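You operate a simulated robot arm through the tools that you are given. There is no shell and no other tool. Be economical: measure what you need, move in short steps, check, and stop when the job is done.

Carry out the task below with a simulated robot arm. There is one attempt and no reset: what you move stays moved.

JOB
Make room on the grill end of the table for the brown dish. At the end: the purple tin (marked "SEAWEED") stands on top of the orange can (marked "SODA"); the beige kindling bundle from the grill end of the table stands where the purple tin stood; the green pickle weight from the grill end of the table is on the table top by the fridge; the brown dish stands where the green pickle weight stood; whatever was shut is shut again. Leave all else as you found it, and nothing knocked over.
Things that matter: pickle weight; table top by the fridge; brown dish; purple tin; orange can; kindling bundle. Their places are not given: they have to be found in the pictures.

The check looks at the end state, three seconds after you hand in, the way a careful person would. Anything else that was tipped, shoved, dropped, spilled or broken makes it a failure.

ROBOT AND FRAMES
A 5-joint arm with a two-finger parallel gripper, fixed in place. Base frame: the origin is at the foot of the arm, x ahead of it, y to its left, z up; the work surface is at about z = 0. Lengths are in mm, angles in rad, forces in N, time in s.
With the tool pointing down near the work surface it reaches from about 260 to 680 mm from the base axis. Its first joint turns from -1.152 to 1.152 rad. The tool tilts only in the upright plane through the base axis and itself; it spins freely about its own axis. Payload 2.9 kg.
The tool frame sits at the grasp point between the pads (the TCP): z along the fingers, y along the line on which they close. The tips reach 30 mm beyond it. The gripper opens to 110 mm. The fingers are 20 mm wide and 10 mm thick; the gripper's body (48 by 112 mm) begins 55 mm behind the TCP.
Orientation is that of the tool frame in the base frame, as a unit quaternion [w, x, y, z]. With the fingers straight down and closing along the base's y, the tool's x points along the base's -x, its y along +y and its z along -z.

CONTROLS
- The arm moves only by the tool servo_tool. Its argument "targets" is a list of rows, each an object of numbers (a shift or turn left out is 0, a gripper value left out holds the last): "x", "y", "z": the shift along the base's x, y, z in mm; "ax", "ay", "az": the turn, a rotation vector about the base's x, y, z in rad; "grip": the gripper command, from -1 (fully open) to 1 (shut), values between in proportion. In form: [{"x": .., "y": .., "z": .., "ax": .., "ay": .., "az": .., "grip": ..}, ...]. A call has 1 to 20 rows; each row shifts and turns the commanded pose from where the row before left it. Rows are played at 5 a second. More than 50 mm and 0.15 rad between two rows, or a gripper value outside its range, and nothing of the call is played. Where a pose cannot be reached the arm comes as near as it can. A force on the tool above 40 N (or 10 N above the force at the start of the call, whichever is more), or a blocked arm, ends the call early, and 0.2 s more pass. Each finger travels about 108 mm/s and halts on what it meets, pressing with about 29 N; the grip force reading is that of the motor and also rises with nothing between the fingers. The clock runs only during rows and for 0.2 s after the last one: add rows that do not move to give the fingers time. It gives the time, the measured TCP pose, the force on the tool (base axes), the opening and the grip force at its end, in the units of the frame above (readings bear some noise).
- Cameras (640 x 400 px; columns grow to the right, rows downward): "scene" is fixed at [18.9, -457.3, 576.5]; the picture's right is [0.85, -0.53, 0.00], its down [-0.43, -0.70, -0.57] and it looks along [0.30, 0.48, -0.82] (base axes); focal length 214 px, centre (320, 200). "wrist" rides on the gripper at [-36, 0, -57] in the tool frame; the picture's right is [0.00, -1.00, 0.00], its down [0.97, 0.00, -0.24] and it looks along [0.24, 0.00, 0.97] (tool axes); focal length 218 px, centre (320, 200).
- capture(camera): a new picture of that camera. It takes no simulated time.
- pixel_to_xyz(camera, pixels): for up to 12 pixels [column, row] of the newest picture of that camera ("zoom" is the newest enlarged one), the place [x, y, z] in the base frame of the surface seen there, good to about 2 mm. It takes no simulated time.
- close_up(camera, box): a new picture of the part [left, top, right, bottom] of that camera's present view, enlarged. It takes no simulated time.
- finish_job(): hands the job in; it is judged then, once.

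Work in short steps. Measure before you move; look again where a grasp or a placing could have gone wrong, and mend it. You have 80 turns and 54 pictures in all, those below and enlarged ones among them. Open the gripper and draw the arm clear of the work before you hand the job in, unless the task says otherwise; then end with one line.

The tools are called after "Emit:" as a command line: name --argument value ..., lists and objects as JSON in quotes. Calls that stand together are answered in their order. servo_tool: Moves the arm, as the interface text tells. Its arguments: {"type":"object","properties":{"targets":{"type":"array","items":{"type":"object","properties":{"x":{"type":"number"},"y":{"type":"number"},"z":{"type":"number"},"ax":{"type":"number"},"ay":{"type":"number"},"az":{"type":"number"},"grip":{"type":"number"}}}}},"required":["targets"]} The other tools are called the same way: capture (camera) takes a picture; pixel_to_xyz (camera, pixels) gives the place of the surface under pixels of a picture; close_up (camera, box) takes an enlarged picture of a part of a camera's view; finish_job () hands the job in.

At the start:

```text
t: 0.0
position: [329.2, 186.9, 351.7]
tool_rot: [0.0, 0.0, 1.0, 0.0]
force: [0.5, 0.1, 0.1]
grip_width: 110.1
finger_force: 0.0
```

scene: 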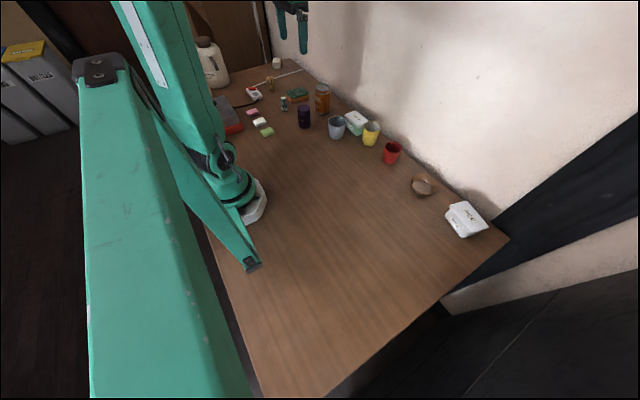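
wrist: 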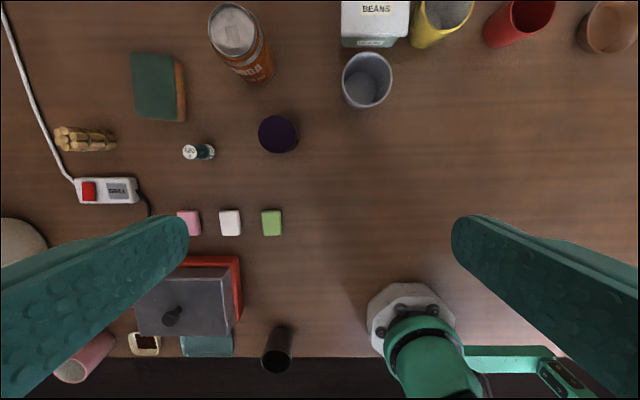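

The pictures show many small objects; I enlarge the scene around (290,110) and the wrist view to identify them.

Emit:
close_up --camera "scene" --box '[200, 30, 360, 150]'

Emit:
close_up --camera "scene" --box '[320, 90, 520, 250]'

Emit:
close_up --camera "wrist" --box '[0, 80, 320, 390]'

```text
3.33 times, centred on (280, 90) of scene
```

zoom: 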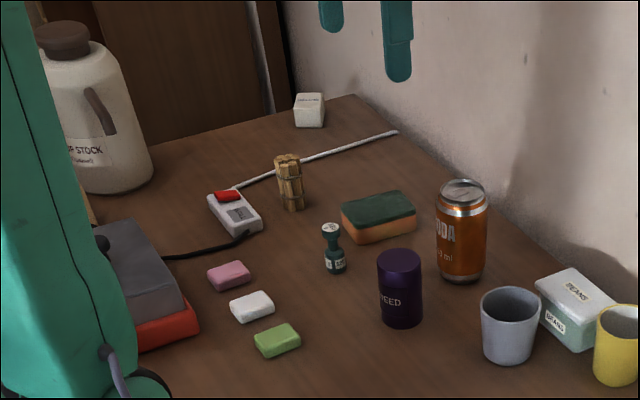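

```text
2.50 times, centred on (420, 170) of scene
```

zoom: 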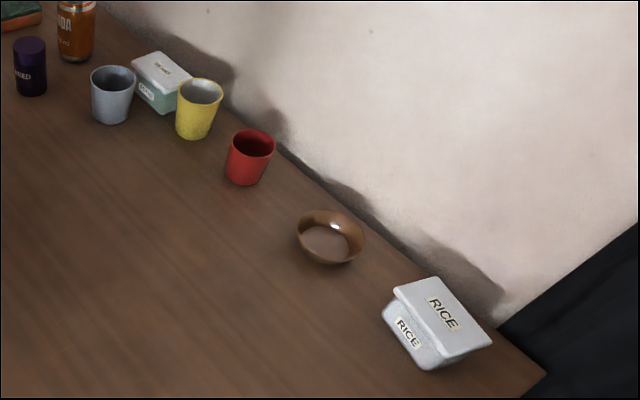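

```text
1.29 times, centred on (160, 235) of wrist
```

zoom: 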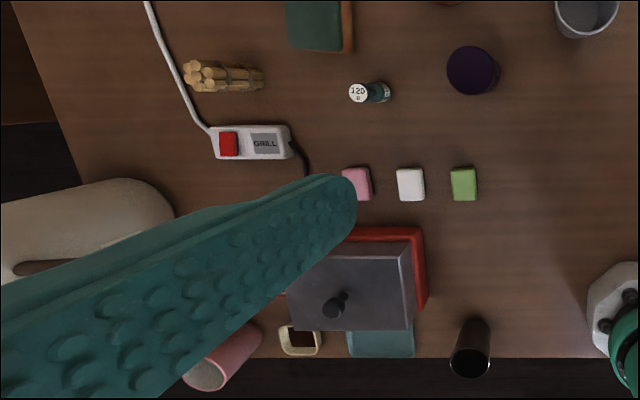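

I swing the arm to the right (y from 187 to about -150) at the same height to see the other end of the table.

Emit:
servo_tool --targets '[{"y": -48}, {"y": -48}, {"y": -48}, {"y": -48}, {"y": -48}, {"y": -48}, {"y": -48}, {}]'

Emit:
capture --camera "wrist"

Emit:
capture --camera "scene"

```text
t: 1.8
position: [329.5, -149.9, 352.7]
tool_rot: [0.0, 0.0, 1.0, 0.0]
force: [-0.2, -0.9, 0.3]
grip_width: 110.1
finger_force: 0.0
```

```text
48 pictures are left
```

wrist: 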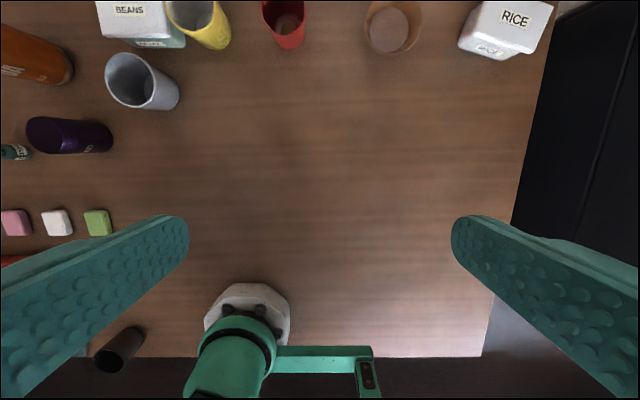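

```text
47 pictures are left
```

scene: 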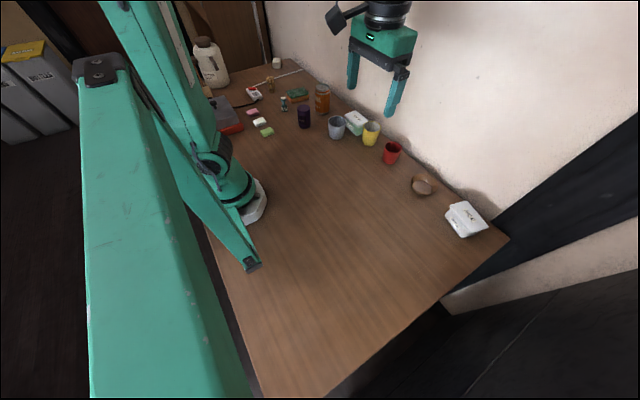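

The dark cabinet on the right may be the fridge; I enlarge the weight-like item at scene (284,103), the dark panels, and the items around the grill.

Emit:
close_up --camera "scene" --box '[260, 80, 320, 117]'

Emit:
close_up --camera "scene" --box '[400, 150, 640, 300]'

Emit:
close_up --camera "scene" --box '[190, 50, 290, 112]'

```text
10.67 times, centred on (290, 98) of scene
```

zoom: 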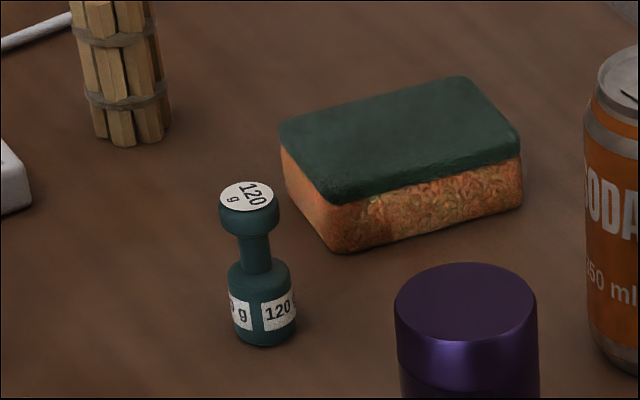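

```text
2.67 times, centred on (520, 225) of scene
```

zoom: 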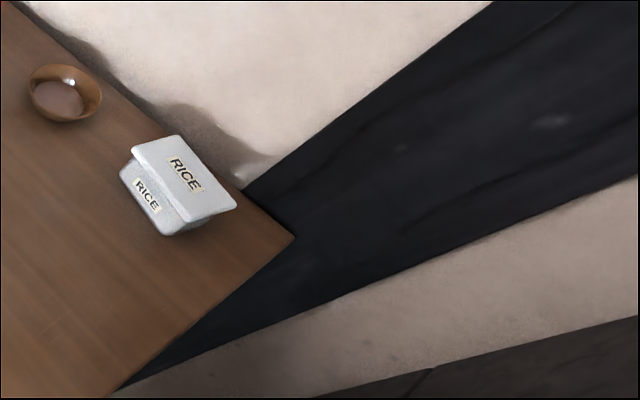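

```text
6.40 times, centred on (240, 81) of scene
```

zoom: 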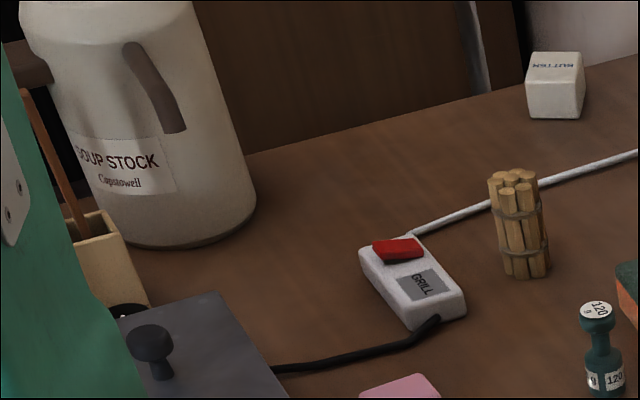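

I measure where the dark panel surfaces lie, and key object points, in the scene and wrist pictures.

Emit:
pixel_to_xyz --camera "wrist" --pixels '[[560, 50], [620, 50], [540, 180], [600, 180], [500, 340], [520, 200], [505, 290], [480, 350], [350, 300], [557, 10], [630, 130], [530, 360]]'

Emit:
pixel_to_xyz --camera "scene" --pixels '[[600, 150], [560, 220], [500, 260], [600, 250], [560, 320], [508, 238], [450, 290], [262, 395], [230, 50], [275, 62], [490, 320], [630, 130]]'

```text
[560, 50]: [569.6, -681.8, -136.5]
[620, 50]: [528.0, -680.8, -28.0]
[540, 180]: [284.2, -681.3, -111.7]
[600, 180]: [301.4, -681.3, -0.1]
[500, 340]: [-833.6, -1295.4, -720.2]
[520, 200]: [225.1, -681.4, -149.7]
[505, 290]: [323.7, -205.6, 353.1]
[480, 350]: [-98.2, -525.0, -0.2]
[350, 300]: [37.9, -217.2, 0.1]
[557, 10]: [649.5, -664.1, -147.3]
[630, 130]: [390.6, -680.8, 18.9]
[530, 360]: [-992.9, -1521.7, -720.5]
```

```text
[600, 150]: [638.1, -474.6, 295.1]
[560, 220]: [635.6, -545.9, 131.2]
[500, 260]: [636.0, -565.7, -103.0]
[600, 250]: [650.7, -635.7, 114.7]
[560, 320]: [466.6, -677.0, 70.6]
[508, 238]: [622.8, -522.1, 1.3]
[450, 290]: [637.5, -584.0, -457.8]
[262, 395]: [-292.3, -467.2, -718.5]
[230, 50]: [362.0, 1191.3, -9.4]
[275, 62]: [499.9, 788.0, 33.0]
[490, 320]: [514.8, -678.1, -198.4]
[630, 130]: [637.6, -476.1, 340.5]
```

The dark face at y≈-681 beyond the right table edge (y≈-525) is the fridge, so the fridge end is the right end. Now I go back over the left group to measure it from above.

Emit:
servo_tool --targets '[{"y": 48}, {"y": 48}, {"y": 48}, {"y": 48}, {"y": 48}, {"y": 48}, {"y": 30, "x": 20}, {"x": 40}, {"x": 20}, {}]'

Emit:
capture --camera "wrist"

```text
t: 4.0
position: [408.3, 168.4, 350.6]
tool_rot: [0.0, 0.0, 1.0, 0.0]
force: [0.6, 0.2, 0.3]
grip_width: 109.4
finger_force: 0.0
```

```text
43 pictures are left
```

wrist: 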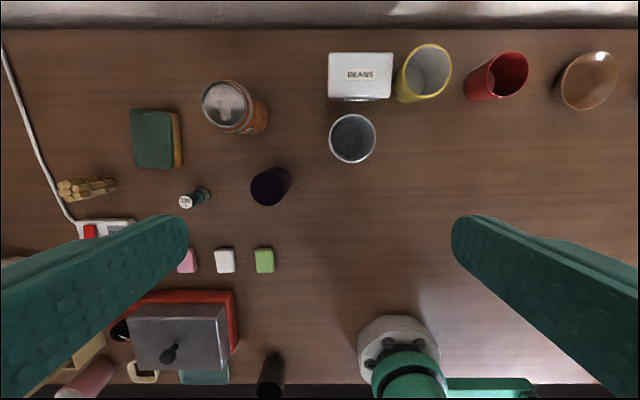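

I measure the tin top edges around (267,187), the can top around (224,103), weight top (185,202), its foot, and the kindling top (66,190).

Emit:
pixel_to_xyz --camera "wrist" --pixels '[[267, 188], [253, 188], [281, 188], [267, 203], [267, 174], [222, 104], [205, 104], [243, 104], [224, 123], [224, 86], [185, 202], [205, 194]]'

Emit:
close_up --camera "wrist" --box '[40, 60, 300, 222]'

```text
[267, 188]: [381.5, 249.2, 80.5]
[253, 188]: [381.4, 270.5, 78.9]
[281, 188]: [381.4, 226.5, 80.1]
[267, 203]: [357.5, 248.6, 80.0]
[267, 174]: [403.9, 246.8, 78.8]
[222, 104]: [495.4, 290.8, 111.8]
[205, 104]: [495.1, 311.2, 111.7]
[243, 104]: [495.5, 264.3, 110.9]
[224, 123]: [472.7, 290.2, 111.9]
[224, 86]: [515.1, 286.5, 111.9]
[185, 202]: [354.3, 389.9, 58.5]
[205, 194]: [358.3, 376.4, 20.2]
```

```text
2.46 times, centred on (170, 141) of wrist
```

zoom: 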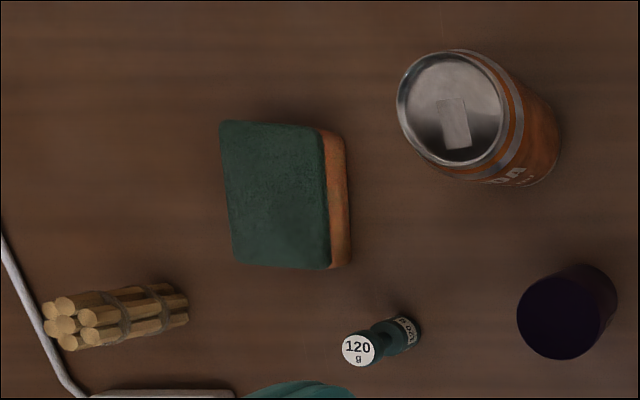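

I measure the can rim, the weight's top and the kindling's top and foot in the enlarged picture.

Emit:
pixel_to_xyz --camera "zoom" --pixels '[[402, 108], [502, 108], [452, 58], [452, 158], [359, 350], [346, 350], [373, 350], [408, 320], [66, 325], [50, 309], [92, 318], [180, 310]]'

Emit:
pixel_to_xyz --camera "zoom" --pixels '[[50, 328], [65, 305], [68, 342], [520, 315], [602, 315], [562, 275], [562, 355], [165, 290], [185, 320], [240, 125], [328, 262], [345, 262]]'

```text
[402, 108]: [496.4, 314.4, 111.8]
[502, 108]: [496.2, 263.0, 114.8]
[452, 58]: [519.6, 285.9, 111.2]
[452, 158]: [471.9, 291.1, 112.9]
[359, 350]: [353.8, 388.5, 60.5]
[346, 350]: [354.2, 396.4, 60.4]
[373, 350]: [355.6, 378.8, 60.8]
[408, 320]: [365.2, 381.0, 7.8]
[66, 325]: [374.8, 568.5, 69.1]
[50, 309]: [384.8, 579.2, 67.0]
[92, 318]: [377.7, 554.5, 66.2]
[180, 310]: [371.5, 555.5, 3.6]
```

```text
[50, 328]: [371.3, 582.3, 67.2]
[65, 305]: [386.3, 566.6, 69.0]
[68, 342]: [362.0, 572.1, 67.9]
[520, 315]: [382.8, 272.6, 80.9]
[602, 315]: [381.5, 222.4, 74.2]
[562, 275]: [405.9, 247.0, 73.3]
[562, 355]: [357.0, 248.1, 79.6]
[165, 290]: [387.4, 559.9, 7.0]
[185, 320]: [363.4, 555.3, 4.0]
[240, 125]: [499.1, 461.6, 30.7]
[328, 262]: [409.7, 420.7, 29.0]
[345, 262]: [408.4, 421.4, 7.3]
```

The tin is centred at about (381, 248) with its top at z 80, and the can at (495.7, 288.4) with its top at z 112. I move above the tin, partly closing the gripper.

Emit:
servo_tool --targets '[{"x": -13, "y": 40, "grip": -0.4}, {"x": -14, "y": 40}, {"z": -45}, {"z": -45}, {"z": -45}, {"z": -45}, {"z": -30}, {}]'

Emit:
capture --camera "wrist"

```text
t: 5.8
position: [381.6, 249.0, 140.8]
tool_rot: [0.001, 0.001, 1.0, 0.0]
force: [0.0, -0.4, -0.2]
grip_width: 77.1
finger_force: 0.1
```

```text
41 pictures are left
```

wrist: 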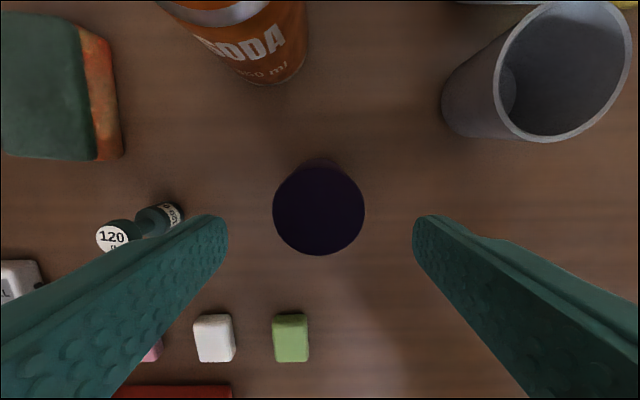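

The tin is centred between the fingers at (319,210). I descend to z≈52 and close.

Emit:
servo_tool --targets '[{"z": -30}, {"z": -30}, {"z": -29}, {}, {"grip": 0.6}, {}, {}, {}]'

```text
t: 7.6
position: [381.5, 248.6, 50.4]
tool_rot: [0.0, -0.001, 1.0, 0.0]
force: [-0.2, 0.5, -0.8]
grip_width: 52.9
finger_force: 29.4
```

Held at width 52.9. I lift, then shift over the can.

Emit:
servo_tool --targets '[{"z": 20}, {"z": 45}, {"z": 45}, {"z": 40}, {"x": 38, "y": 13}, {"x": 38, "y": 13}, {"x": 38.2, "y": 13.7}, {}, {}]'

Emit:
close_up --camera "scene" --box '[270, 50, 370, 112]'

Emit:
capture --camera "wrist"

```text
t: 9.6
position: [498.4, 291.2, 201.4]
tool_rot: [0.0, 0.001, 1.0, 0.0]
force: [0.2, -0.2, -1.0]
grip_width: 53.2
finger_force: 28.8
```

```text
6.40 times, centred on (320, 81) of scene
```

zoom: 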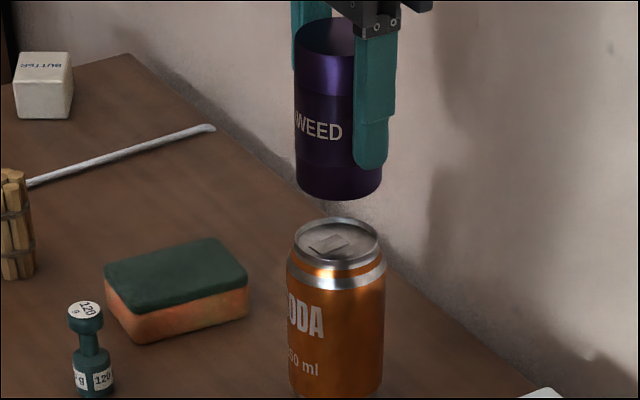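

```text
39 pictures are left
```

wrist: 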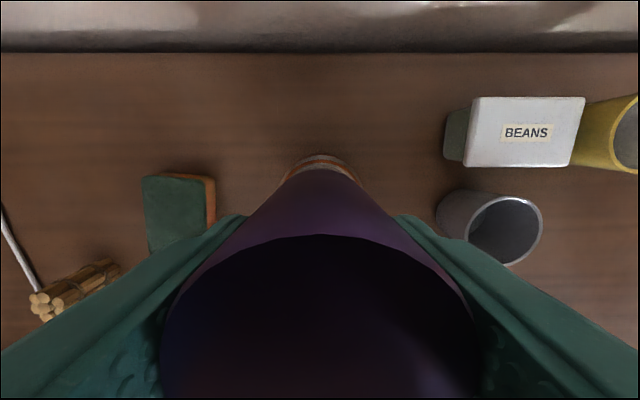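

Readings show x,y about 2.5 mm beyond the can's centre; I correct and lower most of the way.

Emit:
servo_tool --targets '[{"x": -2.4, "y": -2.5}, {"z": -17}, {"z": -17}, {}, {}]'

Emit:
close_up --camera "scene" --box '[290, 60, 350, 97]'

```text
t: 10.8
position: [494.5, 285.8, 169.2]
tool_rot: [0.0, 0.0, 1.0, 0.0]
force: [0.9, 0.2, -1.4]
grip_width: 53.0
finger_force: 29.0
```

```text
10.67 times, centred on (320, 78) of scene
```

zoom: 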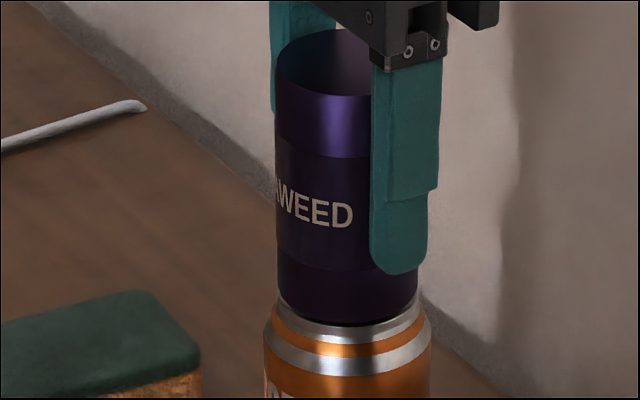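

In the picture the tin (277–418) is centred on the can (263–432). I lower in small steps until it rests.

Emit:
servo_tool --targets '[{"z": -2}, {"z": -1.5}, {"z": -1}, {}, {}]'

Emit:
close_up --camera "scene" --box '[290, 60, 350, 97]'

```text
t: 12.0
position: [494.9, 285.7, 165.8]
tool_rot: [0.001, 0.0, 1.0, 0.001]
force: [-1.1, 0.0, 6.4]
grip_width: 53.1
finger_force: 28.3
```

```text
10.67 times, centred on (320, 78) of scene
```

zoom: 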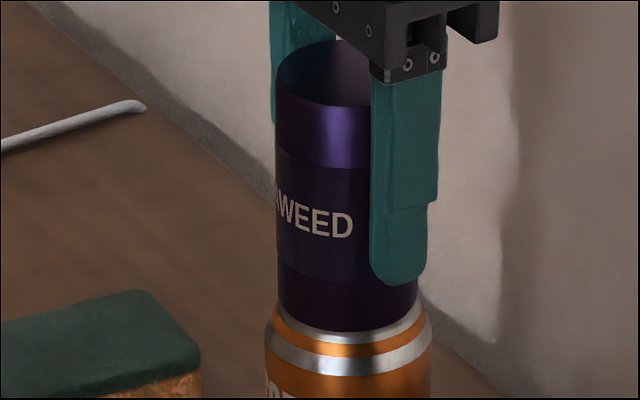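

Force of 6.4 N shows contact. I release and rise.

Emit:
servo_tool --targets '[{"z": 0.5}, {"grip": -0.3}, {"grip": -0.5}, {}, {"z": 15}, {"z": 40}, {"z": 45}, {"z": 45}, {}]'

Emit:
close_up --camera "scene" --box '[230, 50, 350, 125]'

Emit:
capture --camera "wrist"

```text
t: 14.0
position: [493.4, 284.7, 312.6]
tool_rot: [0.001, 0.0, 1.0, 0.0]
force: [0.1, 0.2, -0.2]
grip_width: 82.5
finger_force: 0.0
```

```text
5.33 times, centred on (290, 88) of scene
```

zoom: 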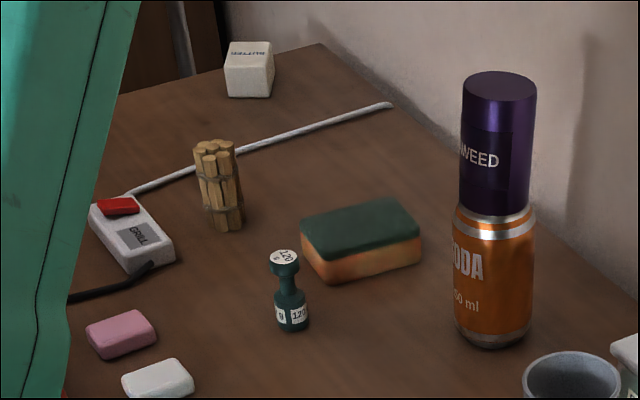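

```text
35 pictures are left
```

wrist: 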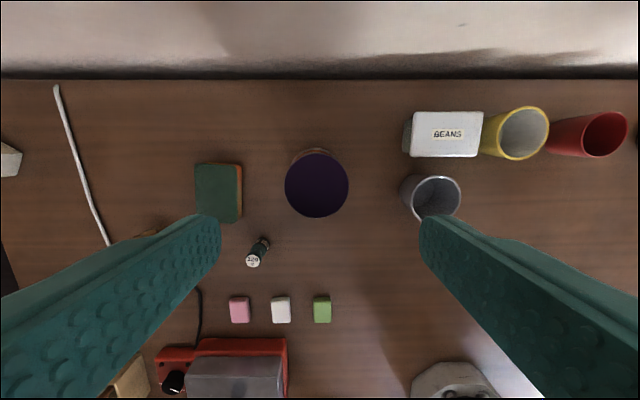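

The tin stands on the can. Next the kindling: I move over toward it at height for a closer measurement of it, the cord and the switch.

Emit:
servo_tool --targets '[{"x": -35, "y": 35}, {"x": -35, "y": 35}, {"x": -35, "y": 35}, {"x": -35, "y": 35}, {"x": -20, "y": 40}, {"y": 20}, {"z": -40}, {}]'

Emit:
capture --camera "wrist"

```text
t: 15.8
position: [333.5, 487.2, 268.0]
tool_rot: [0.0, 0.0, 1.0, 0.0]
force: [-0.4, -0.6, -0.5]
grip_width: 82.6
finger_force: 0.1
```

```text
34 pictures are left
```

wrist: 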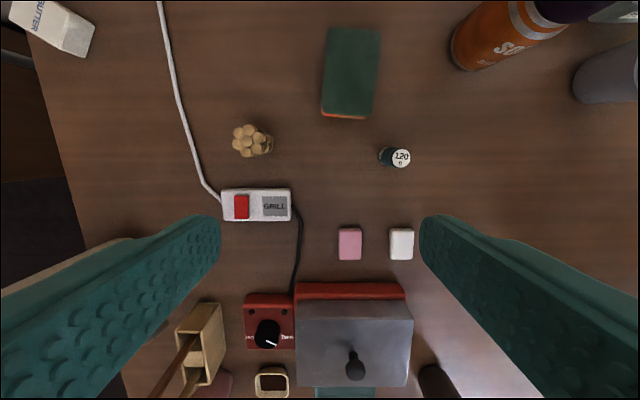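

I measure the kindling top (251,140), the cord (190,130),(197,165), the switch edge, and the weight (401,158) from here.

Emit:
pixel_to_xyz --camera "wrist" --pixels '[[251, 141], [235, 141], [264, 141], [250, 127], [250, 154], [190, 130], [205, 185], [240, 190], [285, 190], [401, 158], [240, 207], [330, 114]]'

Emit:
close_up --camera "wrist" --box '[160, 90, 420, 252]'

```text
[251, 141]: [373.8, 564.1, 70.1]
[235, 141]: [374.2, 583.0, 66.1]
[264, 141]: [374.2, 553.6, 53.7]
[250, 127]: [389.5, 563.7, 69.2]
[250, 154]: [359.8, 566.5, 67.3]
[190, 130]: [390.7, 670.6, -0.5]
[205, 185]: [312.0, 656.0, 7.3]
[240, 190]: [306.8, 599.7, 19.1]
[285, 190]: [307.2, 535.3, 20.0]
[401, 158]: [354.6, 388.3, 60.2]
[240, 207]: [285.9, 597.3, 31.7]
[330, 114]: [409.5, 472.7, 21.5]
```

```text
2.46 times, centred on (290, 171) of wrist
```

zoom: 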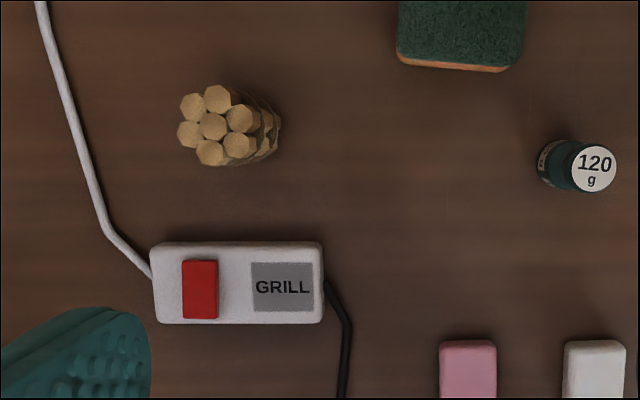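

The kindling is centred at about (374, 567.5), 70 mm tall, radius 680. I go above it and check how well the reach is met.

Emit:
servo_tool --targets '[{"x": 20, "y": 40}, {"x": 20.5, "y": 40.3}, {"z": -45}, {"z": -45}, {"z": -33}, {}, {}]'

Emit:
capture --camera "wrist"

```text
t: 17.4
position: [353.0, 532.7, 133.2]
tool_rot: [-0.001, 0.001, 1.0, -0.001]
force: [1.1, 0.4, -0.2]
grip_width: 82.4
finger_force: 0.0
out of reach, approached as far as the arm can: row 2
```

```text
32 pictures are left
```

wrist: 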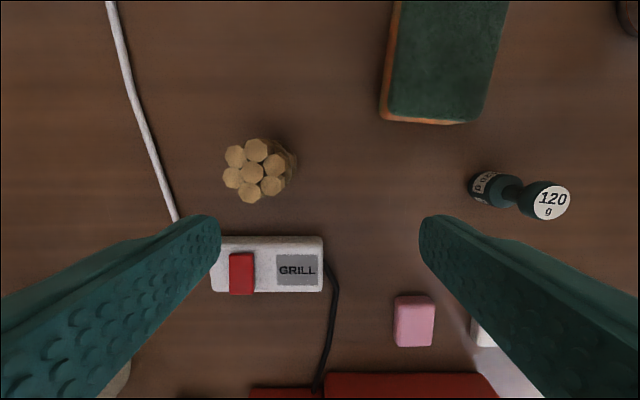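

The shift was clipped at height; lower down it may go through, so I try the rest of the shift here at z≈133.

Emit:
servo_tool --targets '[{"x": 7, "y": 11.6}, {"x": 7, "y": 11.6}, {"x": 7, "y": 11.6}, {}]'

```text
t: 18.4
position: [371.1, 561.9, 133.6]
tool_rot: [0.0, 0.0, 1.0, 0.0]
force: [0.2, 0.4, 0.5]
grip_width: 82.6
finger_force: 0.2
out of reach, approached as far as the arm can: row 3
```

At radius 673 here; I descend to z≈106 (tips just above the bundle), then shift the rest.

Emit:
servo_tool --targets '[{"z": -27}, {"x": 1.5, "y": 2.5}, {"x": 1.5, "y": 2.5}, {}]'

Emit:
capture --camera "wrist"

```text
t: 19.4
position: [371.4, 564.3, 107.2]
tool_rot: [0.0, 0.0, 1.0, 0.0]
force: [-0.4, -0.6, 0.6]
grip_width: 82.4
finger_force: 0.2
```

```text
31 pictures are left
```

wrist: 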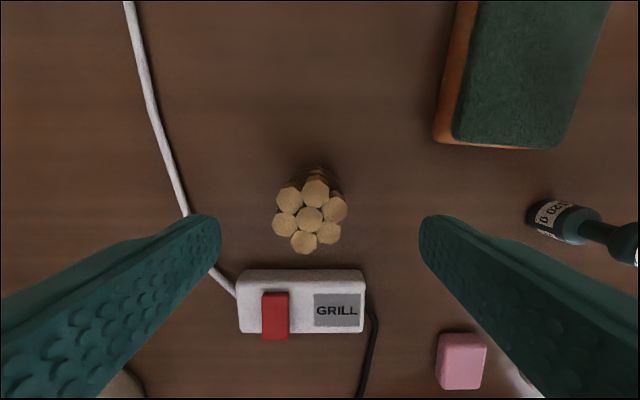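

The bundle top is at (311,217), about 4 mm further left; I descend, shift, then close at z≈45.

Emit:
servo_tool --targets '[{"z": -30}, {"z": -20}, {"y": 3.5, "x": 1}, {"z": -12}, {}]'

Emit:
capture --camera "wrist"

```text
t: 20.6
position: [373.3, 569.5, 44.2]
tool_rot: [0.0, 0.0, 1.0, 0.0]
force: [0.3, -0.5, 0.5]
grip_width: 82.6
finger_force: 0.1
```

```text
30 pictures are left
```

wrist: 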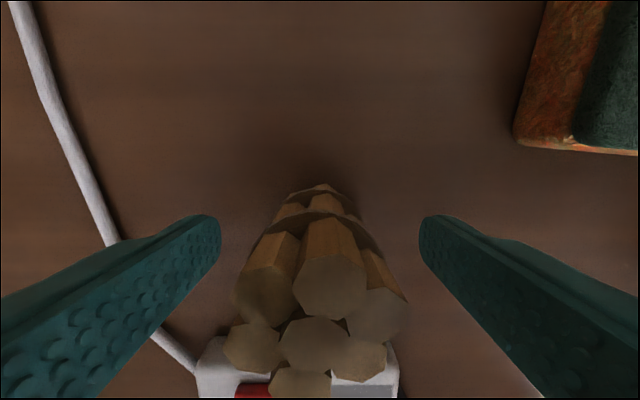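

It is centred between the fingers; I close and lift a little.

Emit:
servo_tool --targets '[{"grip": 0.2}, {"grip": 0.8}, {}, {}, {"z": 15}, {"z": 20}, {}]'

Emit:
close_up --camera "scene" --box '[230, 50, 350, 125]'

```text
t: 22.2
position: [372.6, 567.8, 79.9]
tool_rot: [0.0, 0.0, 1.0, 0.0]
force: [0.0, 0.2, -0.3]
grip_width: 35.3
finger_force: 29.4
```

```text
5.33 times, centred on (290, 88) of scene
```

zoom: 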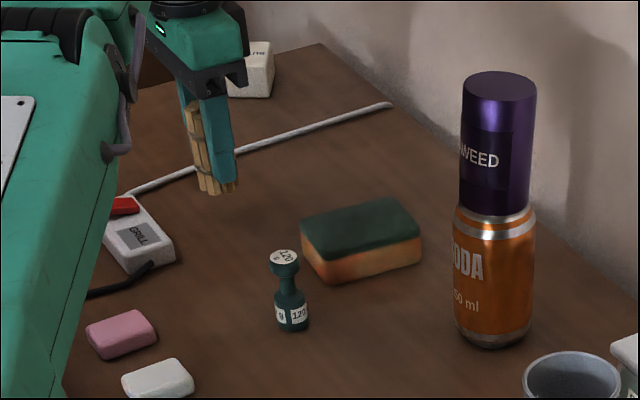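

Held (35 mm). I carry it in toward the tin's old place, rising on the way.

Emit:
servo_tool --targets '[{"y": -25, "z": 20}, {"y": -25, "z": 30}, {"y": -40, "z": 20}, {"y": -45, "x": 2}, {"y": -45, "x": 2}, {"y": -45, "x": 2}, {"y": -45, "x": 2}, {"y": -45}, {"y": -4}, {}, {}]'

Emit:
capture --camera "wrist"

Emit:
close_up --camera "scene" --box '[230, 50, 350, 125]'

```text
t: 24.6
position: [381.3, 249.0, 152.0]
tool_rot: [0.0, 0.0, 1.0, -0.001]
force: [-0.3, 0.0, -0.3]
grip_width: 35.3
finger_force: 29.7
```

```text
28 pictures are left
```

wrist: 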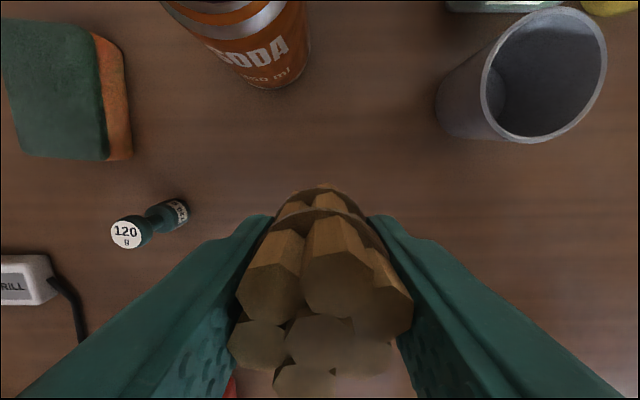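

```text
5.33 times, centred on (290, 88) of scene
```

zoom: 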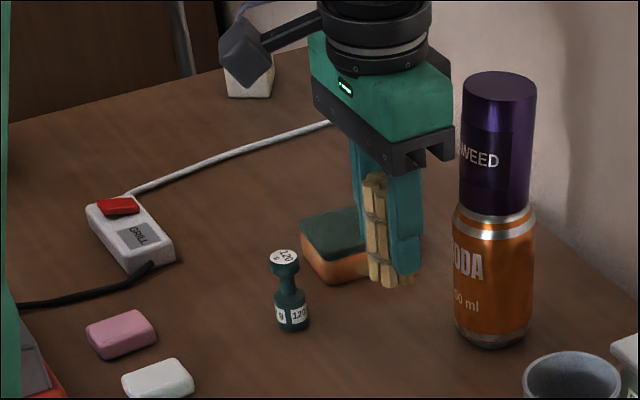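

It hangs above the tin's old spot. I lower to just above the table, then touch down gently.

Emit:
servo_tool --targets '[{"z": -45}, {"z": -40}, {"z": -18}, {"z": -2}, {}, {"z": -1.5}, {"z": -1.5}, {}]'

```text
t: 26.4
position: [382.4, 251.1, 42.8]
tool_rot: [0.0, 0.001, 1.0, 0.001]
force: [-5.1, -5.2, 22.5]
grip_width: 35.2
finger_force: 29.0
```

Pressing 22 N, so I back off a millimetre, then open and rise.

Emit:
servo_tool --targets '[{"z": 1.2}, {}]'

Emit:
close_up --camera "scene" --box '[260, 80, 350, 136]'

```text
t: 27.0
position: [382.1, 251.0, 42.5]
tool_rot: [0.0, 0.0, 1.0, 0.0]
force: [1.9, -0.8, 7.3]
grip_width: 35.3
finger_force: 29.0
```

```text
7.11 times, centred on (305, 108) of scene
```

zoom: 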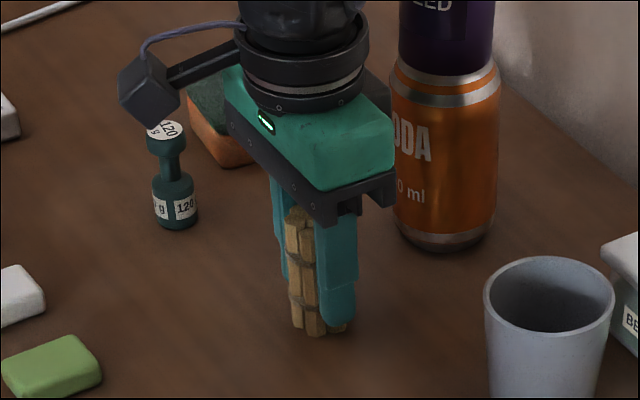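

Emit:
servo_tool --targets '[{"grip": 0.1}, {"grip": -0.3}, {}, {"z": 30}, {"z": 45}, {"z": 45}, {"z": 45}, {"z": 30}, {}]'

Emit:
capture --camera "wrist"

Emit:
close_up --camera "scene" --box '[260, 80, 350, 136]'

```text
t: 29.0
position: [382.9, 252.1, 237.6]
tool_rot: [0.0, 0.0, 1.0, 0.0]
force: [-0.8, 0.4, -0.6]
grip_width: 71.7
finger_force: 0.0
```

```text
25 pictures are left
```

wrist: 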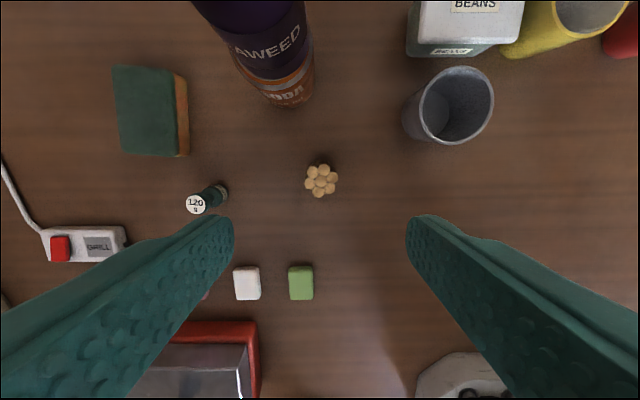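

```text
7.11 times, centred on (305, 108) of scene
```

zoom: 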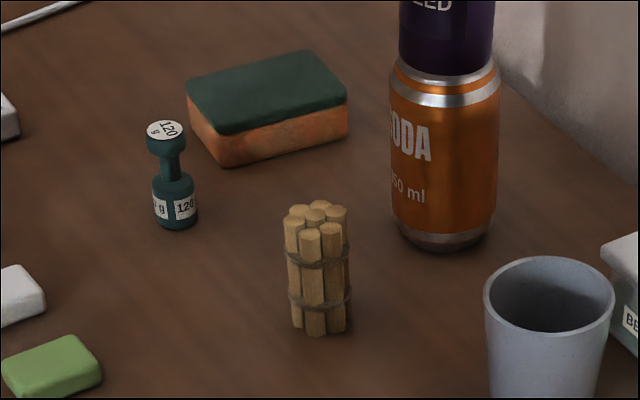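

The bundle stands upright. I check its place and re-measure the weight at (195,204) with its foot at (222,192), as well as the soap blocks.

Emit:
pixel_to_xyz --camera "wrist" --pixels '[[321, 182], [306, 182], [337, 182], [321, 167], [321, 196], [195, 205], [187, 205], [204, 205], [195, 214], [195, 197], [226, 193], [188, 155]]'

Emit:
pixel_to_xyz --camera "zoom" --pixels '[[165, 129], [172, 190], [172, 222], [158, 205], [193, 205], [330, 205], [315, 212]]'

```text
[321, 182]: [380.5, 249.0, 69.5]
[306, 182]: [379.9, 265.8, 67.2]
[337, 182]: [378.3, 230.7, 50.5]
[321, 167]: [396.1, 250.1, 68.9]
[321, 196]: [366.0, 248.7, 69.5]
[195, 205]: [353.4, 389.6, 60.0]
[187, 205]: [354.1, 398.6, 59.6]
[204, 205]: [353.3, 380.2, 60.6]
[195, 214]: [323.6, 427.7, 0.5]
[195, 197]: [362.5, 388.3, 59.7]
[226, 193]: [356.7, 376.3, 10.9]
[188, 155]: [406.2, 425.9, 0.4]
```

```text
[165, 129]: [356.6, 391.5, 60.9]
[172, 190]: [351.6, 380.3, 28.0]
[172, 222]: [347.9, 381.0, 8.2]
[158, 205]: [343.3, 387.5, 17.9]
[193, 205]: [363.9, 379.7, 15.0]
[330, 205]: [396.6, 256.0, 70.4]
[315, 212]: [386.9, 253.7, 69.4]
```

The kindling is at (381, 249) as wanted; the weight's axis is at about (354.3, 389). I move above it with 60 mm opening.

Emit:
servo_tool --targets '[{"x": -14, "y": 46, "grip": -0.1}, {"x": -14, "y": 46}, {"y": 46}, {"z": -45}, {"z": -45}, {"z": -20}, {}, {}]'

Emit:
capture --camera "wrist"

```text
t: 30.8
position: [353.3, 388.2, 129.5]
tool_rot: [0.0, -0.001, 1.0, -0.001]
force: [-0.6, -0.4, 0.2]
grip_width: 60.8
finger_force: 0.2
```

```text
23 pictures are left
```

wrist: 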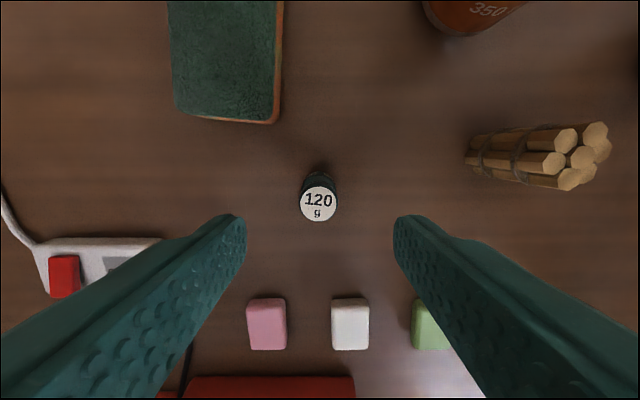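

The weight top (318,204) is nearly under the axis (expected row ~207); I nudge x +2, descend to z≈34 and close.

Emit:
servo_tool --targets '[{"x": 2, "z": -30}, {"z": -35}, {"z": -30}, {}, {"grip": 0.4}, {"grip": 0.9}, {}, {}]'

```text
t: 32.6
position: [356.0, 387.2, 34.3]
tool_rot: [0.0, 0.0, 1.0, 0.001]
force: [0.1, -1.1, -0.1]
grip_width: 25.6
finger_force: 29.2
```

Gripped at 25.6 mm. I lift to z≈200 and carry it toward the fridge end.

Emit:
servo_tool --targets '[{"z": 20}, {"z": 45}, {"z": 50}, {"z": 50}, {"y": -45}, {"y": -45}, {"y": -45}, {"y": -45}, {"y": -45}, {"y": -45}, {"y": -45}, {"y": -45}, {"y": -45}, {"y": -45}, {}]'

Emit:
servo_tool --targets '[{"y": -45}, {"y": -45}, {"y": -45, "x": 15}, {"y": -45, "x": 15}, {"y": -45, "x": 14}, {"y": -45}, {"y": -45}, {"y": -35}, {}, {}]'

Emit:
capture --camera "wrist"

Emit:
capture --camera "scene"

```text
t: 35.8
position: [357.5, -61.8, 199.0]
tool_rot: [-0.001, 0.0, 1.0, 0.0]
force: [0.0, -0.1, -1.4]
grip_width: 25.6
finger_force: 29.1
```

```text
t: 38.0
position: [399.7, -411.2, 198.0]
tool_rot: [0.001, 0.0, 1.0, 0.0]
force: [-0.1, -0.1, -1.0]
grip_width: 25.9
finger_force: 29.2
```

```text
22 pictures are left
```

wrist: 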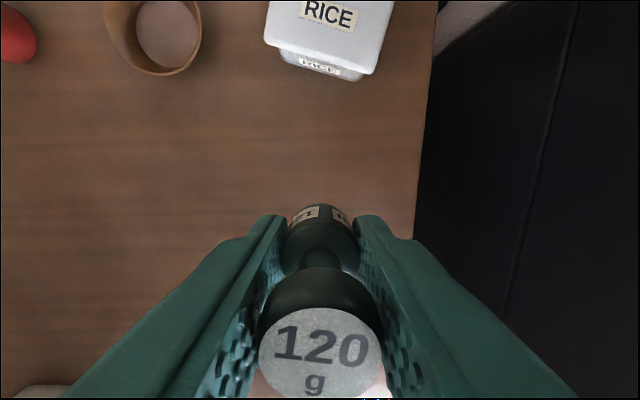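

```text
21 pictures are left
```

scene: 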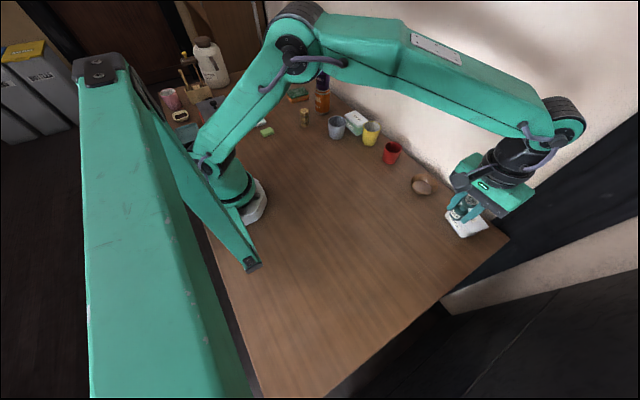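

The spot below (400,-411) is free table, between rice box and edge. I lower to a few mm above the table then touch down.

Emit:
servo_tool --targets '[{"z": -45}, {"z": -45}, {"z": -40}, {"z": -28}, {}, {"z": -3}, {}, {"z": -1}, {}]'

```text
t: 40.0
position: [399.1, -412.1, 36.9]
tool_rot: [0.0, 0.0, 1.0, 0.0]
force: [-0.1, 0.1, -0.3]
grip_width: 25.6
finger_force: 29.5
```

Emit:
servo_tool --targets '[{"z": -1}, {"z": -0.7}, {}, {}]'

```text
t: 41.0
position: [398.5, -411.5, 34.1]
tool_rot: [0.0, 0.0, 1.0, 0.0]
force: [-0.1, -0.2, -0.7]
grip_width: 25.6
finger_force: 29.5
```

Not yet in contact; a little lower.

Emit:
servo_tool --targets '[{"z": -0.7}, {}, {"z": -0.6}, {}]'

```text
t: 42.0
position: [399.6, -412.7, 33.9]
tool_rot: [0.0, 0.0, 1.0, 0.0]
force: [1.0, 1.9, 3.4]
grip_width: 25.6
finger_force: 29.3
```

Contact is made (3.4 N). I open and rise, then look.

Emit:
servo_tool --targets '[{"grip": 0.3}, {"grip": -0.1}, {}, {"z": 30}, {"z": 45}, {"z": 45}, {"z": 45}, {"z": 25}, {}]'

Emit:
capture --camera "wrist"

Emit:
close_up --camera "scene" --box '[390, 150, 520, 250]'

```text
t: 44.0
position: [401.8, -411.7, 223.1]
tool_rot: [-0.001, 0.0, 1.0, 0.001]
force: [-0.5, 0.0, 0.3]
grip_width: 60.5
finger_force: 0.2
```

```text
20 pictures are left
```

wrist: 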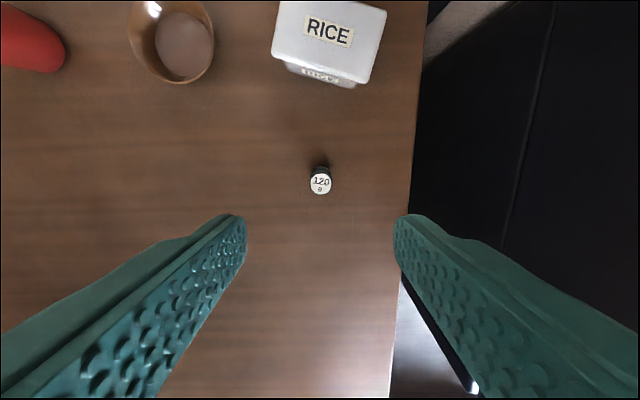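

```text
4.00 times, centred on (455, 200) of scene
```

zoom: 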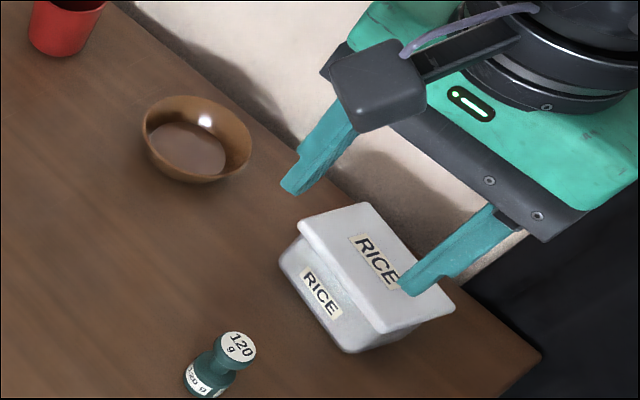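

The weight stands at the fridge end, and the fridge door has a metal handle at its edge. Now I move over near the dish to measure it.

Emit:
servo_tool --targets '[{"x": 20, "y": 35, "z": 10}, {"x": 20, "y": 35, "grip": -0.9}, {"x": 20, "y": 35}, {"x": 20, "y": 20}, {}]'

Emit:
close_up --camera "wrist" --box '[120, 0, 520, 250]'

```text
t: 45.2
position: [481.7, -287.1, 233.4]
tool_rot: [0.0, 0.001, 1.0, 0.002]
force: [-0.3, 0.4, -0.8]
grip_width: 104.5
finger_force: 0.0
```

```text
1.60 times, centred on (320, 125) of wrist
```

zoom: 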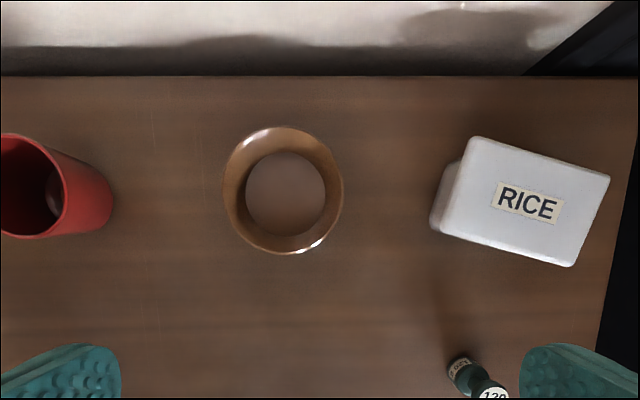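

I measure the dish rim extremes, its floor, and the neighbours.

Emit:
pixel_to_xyz --camera "zoom" --pixels '[[226, 190], [341, 190], [283, 130], [283, 250], [285, 195], [248, 195], [322, 195], [110, 205], [436, 215], [283, 77], [285, 155], [285, 234]]'

Emit:
close_up --camera "scene" --box '[396, 165, 446, 205]'

```text
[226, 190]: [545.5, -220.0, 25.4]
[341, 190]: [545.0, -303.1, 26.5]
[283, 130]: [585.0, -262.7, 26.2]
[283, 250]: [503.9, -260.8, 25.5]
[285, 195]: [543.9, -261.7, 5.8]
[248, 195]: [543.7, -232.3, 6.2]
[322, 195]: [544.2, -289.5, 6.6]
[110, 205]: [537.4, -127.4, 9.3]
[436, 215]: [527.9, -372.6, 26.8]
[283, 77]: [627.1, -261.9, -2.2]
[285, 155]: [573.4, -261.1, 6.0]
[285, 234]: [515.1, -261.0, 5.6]
```

```text
10.00 times, centred on (421, 185) of scene
```

zoom: 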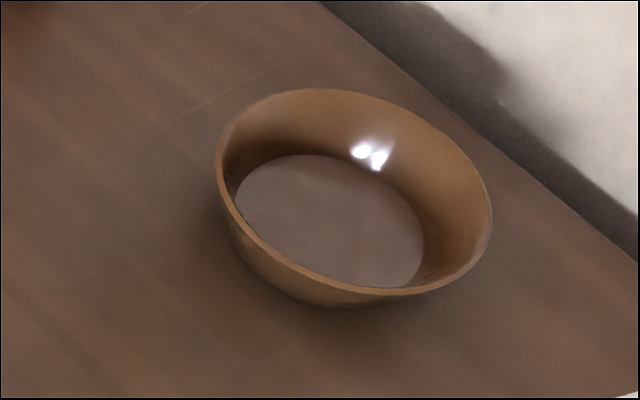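

Dish: centre (544.3,-261.5), rim Ø≈84 at z≈26, with free space all round. I go above it with the gripper fully open.

Emit:
servo_tool --targets '[{"x": 21, "y": 8.5, "z": -40, "grip": -1}, {"x": 21, "y": 8.5, "z": -40}, {"x": 20.6, "y": 8.6, "z": -30}, {}, {}]'

Emit:
capture --camera "wrist"

```text
t: 46.4
position: [543.5, -260.0, 124.7]
tool_rot: [0.0, 0.0, 1.0, 0.0]
force: [0.3, -0.3, 0.3]
grip_width: 110.0
finger_force: 0.1
```

```text
16 pictures are left
```

wrist: 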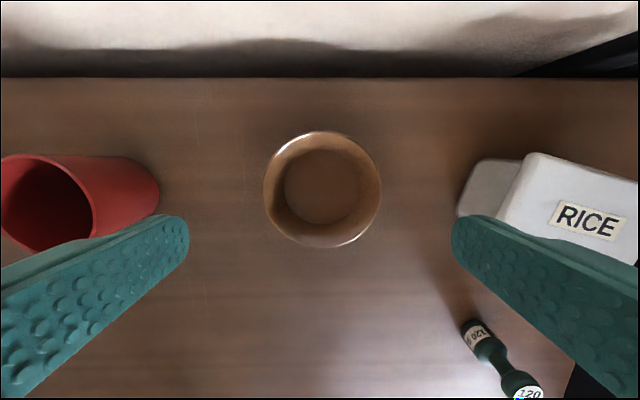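

I check the rim's position once more from here.

Emit:
pixel_to_xyz --camera "wrist" --pixels '[[266, 190], [379, 190], [322, 133], [322, 246], [322, 155], [322, 222], [285, 187], [358, 187]]'

```text
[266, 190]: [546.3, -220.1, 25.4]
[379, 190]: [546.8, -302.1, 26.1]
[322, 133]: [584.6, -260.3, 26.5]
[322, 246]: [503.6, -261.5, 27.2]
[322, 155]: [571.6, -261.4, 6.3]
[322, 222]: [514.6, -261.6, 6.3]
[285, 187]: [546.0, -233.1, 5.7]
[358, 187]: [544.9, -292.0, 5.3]
```

Centre confirmed at (544.1,-261.2). I descend to z≈34 and close gently.

Emit:
servo_tool --targets '[{"x": 0.7, "y": -1.2, "z": -40}, {"z": -40}, {"z": -11}, {}, {"grip": -0.7}, {"grip": -0.5}, {"grip": -0.3}, {}, {}]'

Emit:
capture --camera "wrist"

```text
t: 48.4
position: [543.5, -263.0, 31.9]
tool_rot: [0.0, 0.0, 1.0, 0.0]
force: [0.1, 0.7, -0.1]
grip_width: 85.6
finger_force: 29.2
```

```text
15 pictures are left
```

wrist: 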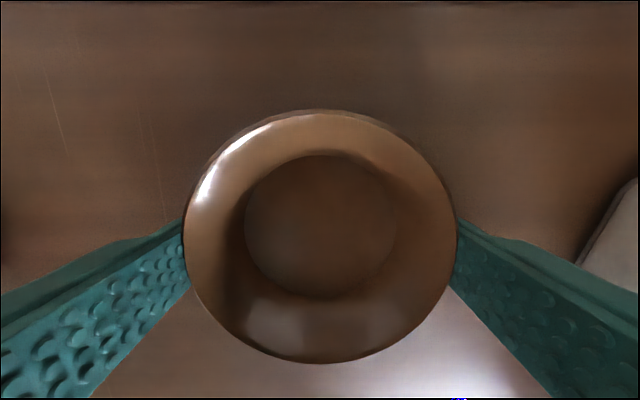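

Gripped at the rim (85.6 mm). I lift 60 mm gently and look.

Emit:
servo_tool --targets '[{"z": 6}, {"z": 12}, {"z": 20}, {"z": 22}, {}]'

Emit:
capture --camera "wrist"

Emit:
close_up --camera "scene" --box '[380, 130, 480, 212]'

```text
t: 49.6
position: [543.4, -262.2, 93.5]
tool_rot: [0.0, 0.001, 1.0, 0.0]
force: [-0.4, -0.6, -1.4]
grip_width: 85.4
finger_force: 28.7
```

```text
14 pictures are left
```

wrist: 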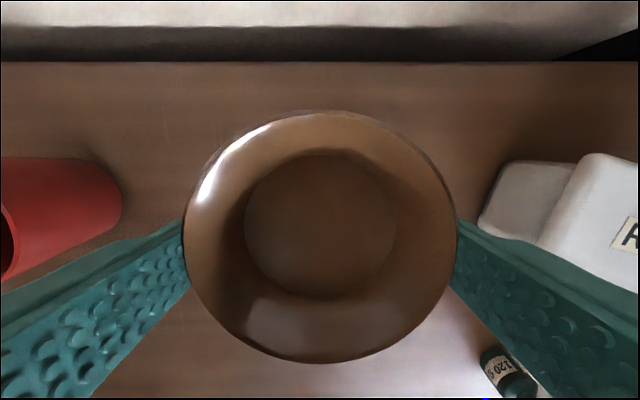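

```text
4.88 times, centred on (430, 171) of scene
```

zoom: 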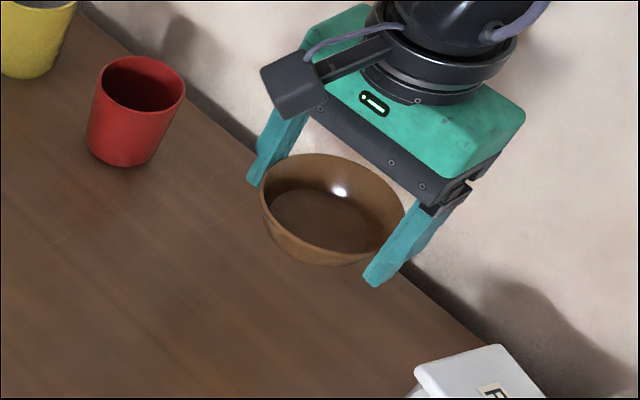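

The dish is level in the grip. I draw it inward and up, then carry it across toward the weight's old place.

Emit:
servo_tool --targets '[{"x": -15, "z": 20}, {"x": -30, "z": 25}, {"x": -40, "z": 20}, {"x": -40, "z": 15}, {"x": -40}, {"x": -23.8, "y": 20}, {"y": 40}, {"y": 40}, {"y": 40}, {"y": 40}, {"y": 40}, {"y": 40}, {}]'

Emit:
servo_tool --targets '[{"y": 40}, {"y": 40}, {"y": 40}, {"y": 40}, {"y": 40}, {"y": 40}, {"y": 40}, {"y": 40}, {"y": 40}, {"y": 30}, {}, {}]'

Emit:
capture --camera "wrist"

```text
t: 52.4
position: [354.5, -1.9, 172.7]
tool_rot: [0.0, 0.002, 1.0, -0.001]
force: [0.1, -1.1, -1.1]
grip_width: 85.7
finger_force: 29.3
```

```text
t: 55.0
position: [353.1, 386.8, 172.6]
tool_rot: [0.0, -0.001, 1.0, 0.0]
force: [0.2, -0.2, -1.2]
grip_width: 85.5
finger_force: 29.6
```

```text
12 pictures are left
```

wrist: 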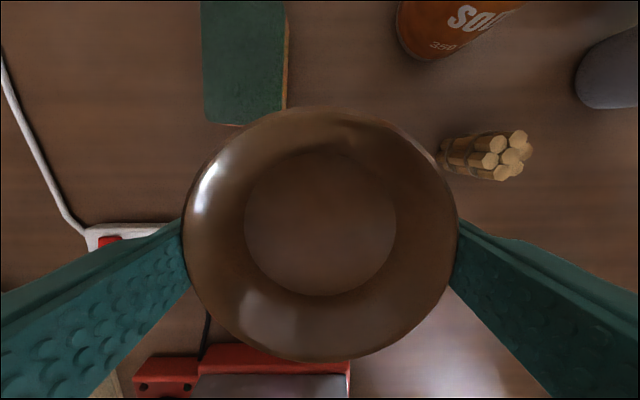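

Over the spot; I nudge +1.3 mm in x and y and lower to about 5 mm above the table.

Emit:
servo_tool --targets '[{"x": 1.3, "y": 1.3, "z": -40}, {"z": -40}, {"z": -35}, {"z": -20}, {}, {}]'

Emit:
close_up --camera "scene" --box '[240, 70, 330, 126]'

```text
t: 56.4
position: [352.2, 387.4, 37.7]
tool_rot: [0.0, 0.0, 1.0, 0.0]
force: [-0.7, -0.5, -1.1]
grip_width: 85.3
finger_force: 28.7
```

```text
7.11 times, centred on (285, 98) of scene
```

zoom: 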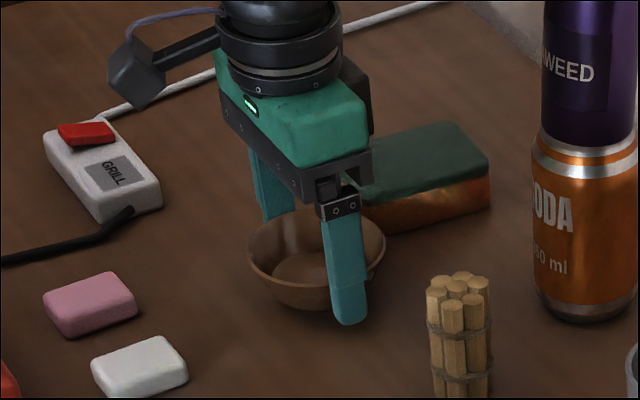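

Clear of the sponge and kindling. x reads about 2 mm short, so I add 1.5 mm and step down to contact.

Emit:
servo_tool --targets '[{"x": 1.5}, {"z": -1.5}, {"z": -1.5}, {"z": -1}, {}, {}]'

```text
t: 57.8
position: [356.6, 390.1, 33.3]
tool_rot: [0.001, 0.0, 1.0, 0.0]
force: [0.5, -0.5, -0.3]
grip_width: 85.6
finger_force: 29.0
```

Emit:
servo_tool --targets '[{"z": -0.7}, {"z": -0.6}, {}, {}]'

```text
t: 58.8
position: [357.2, 388.7, 32.1]
tool_rot: [0.0, -0.001, 1.0, 0.0]
force: [-3.1, -1.1, 7.2]
grip_width: 85.5
finger_force: 28.6
```

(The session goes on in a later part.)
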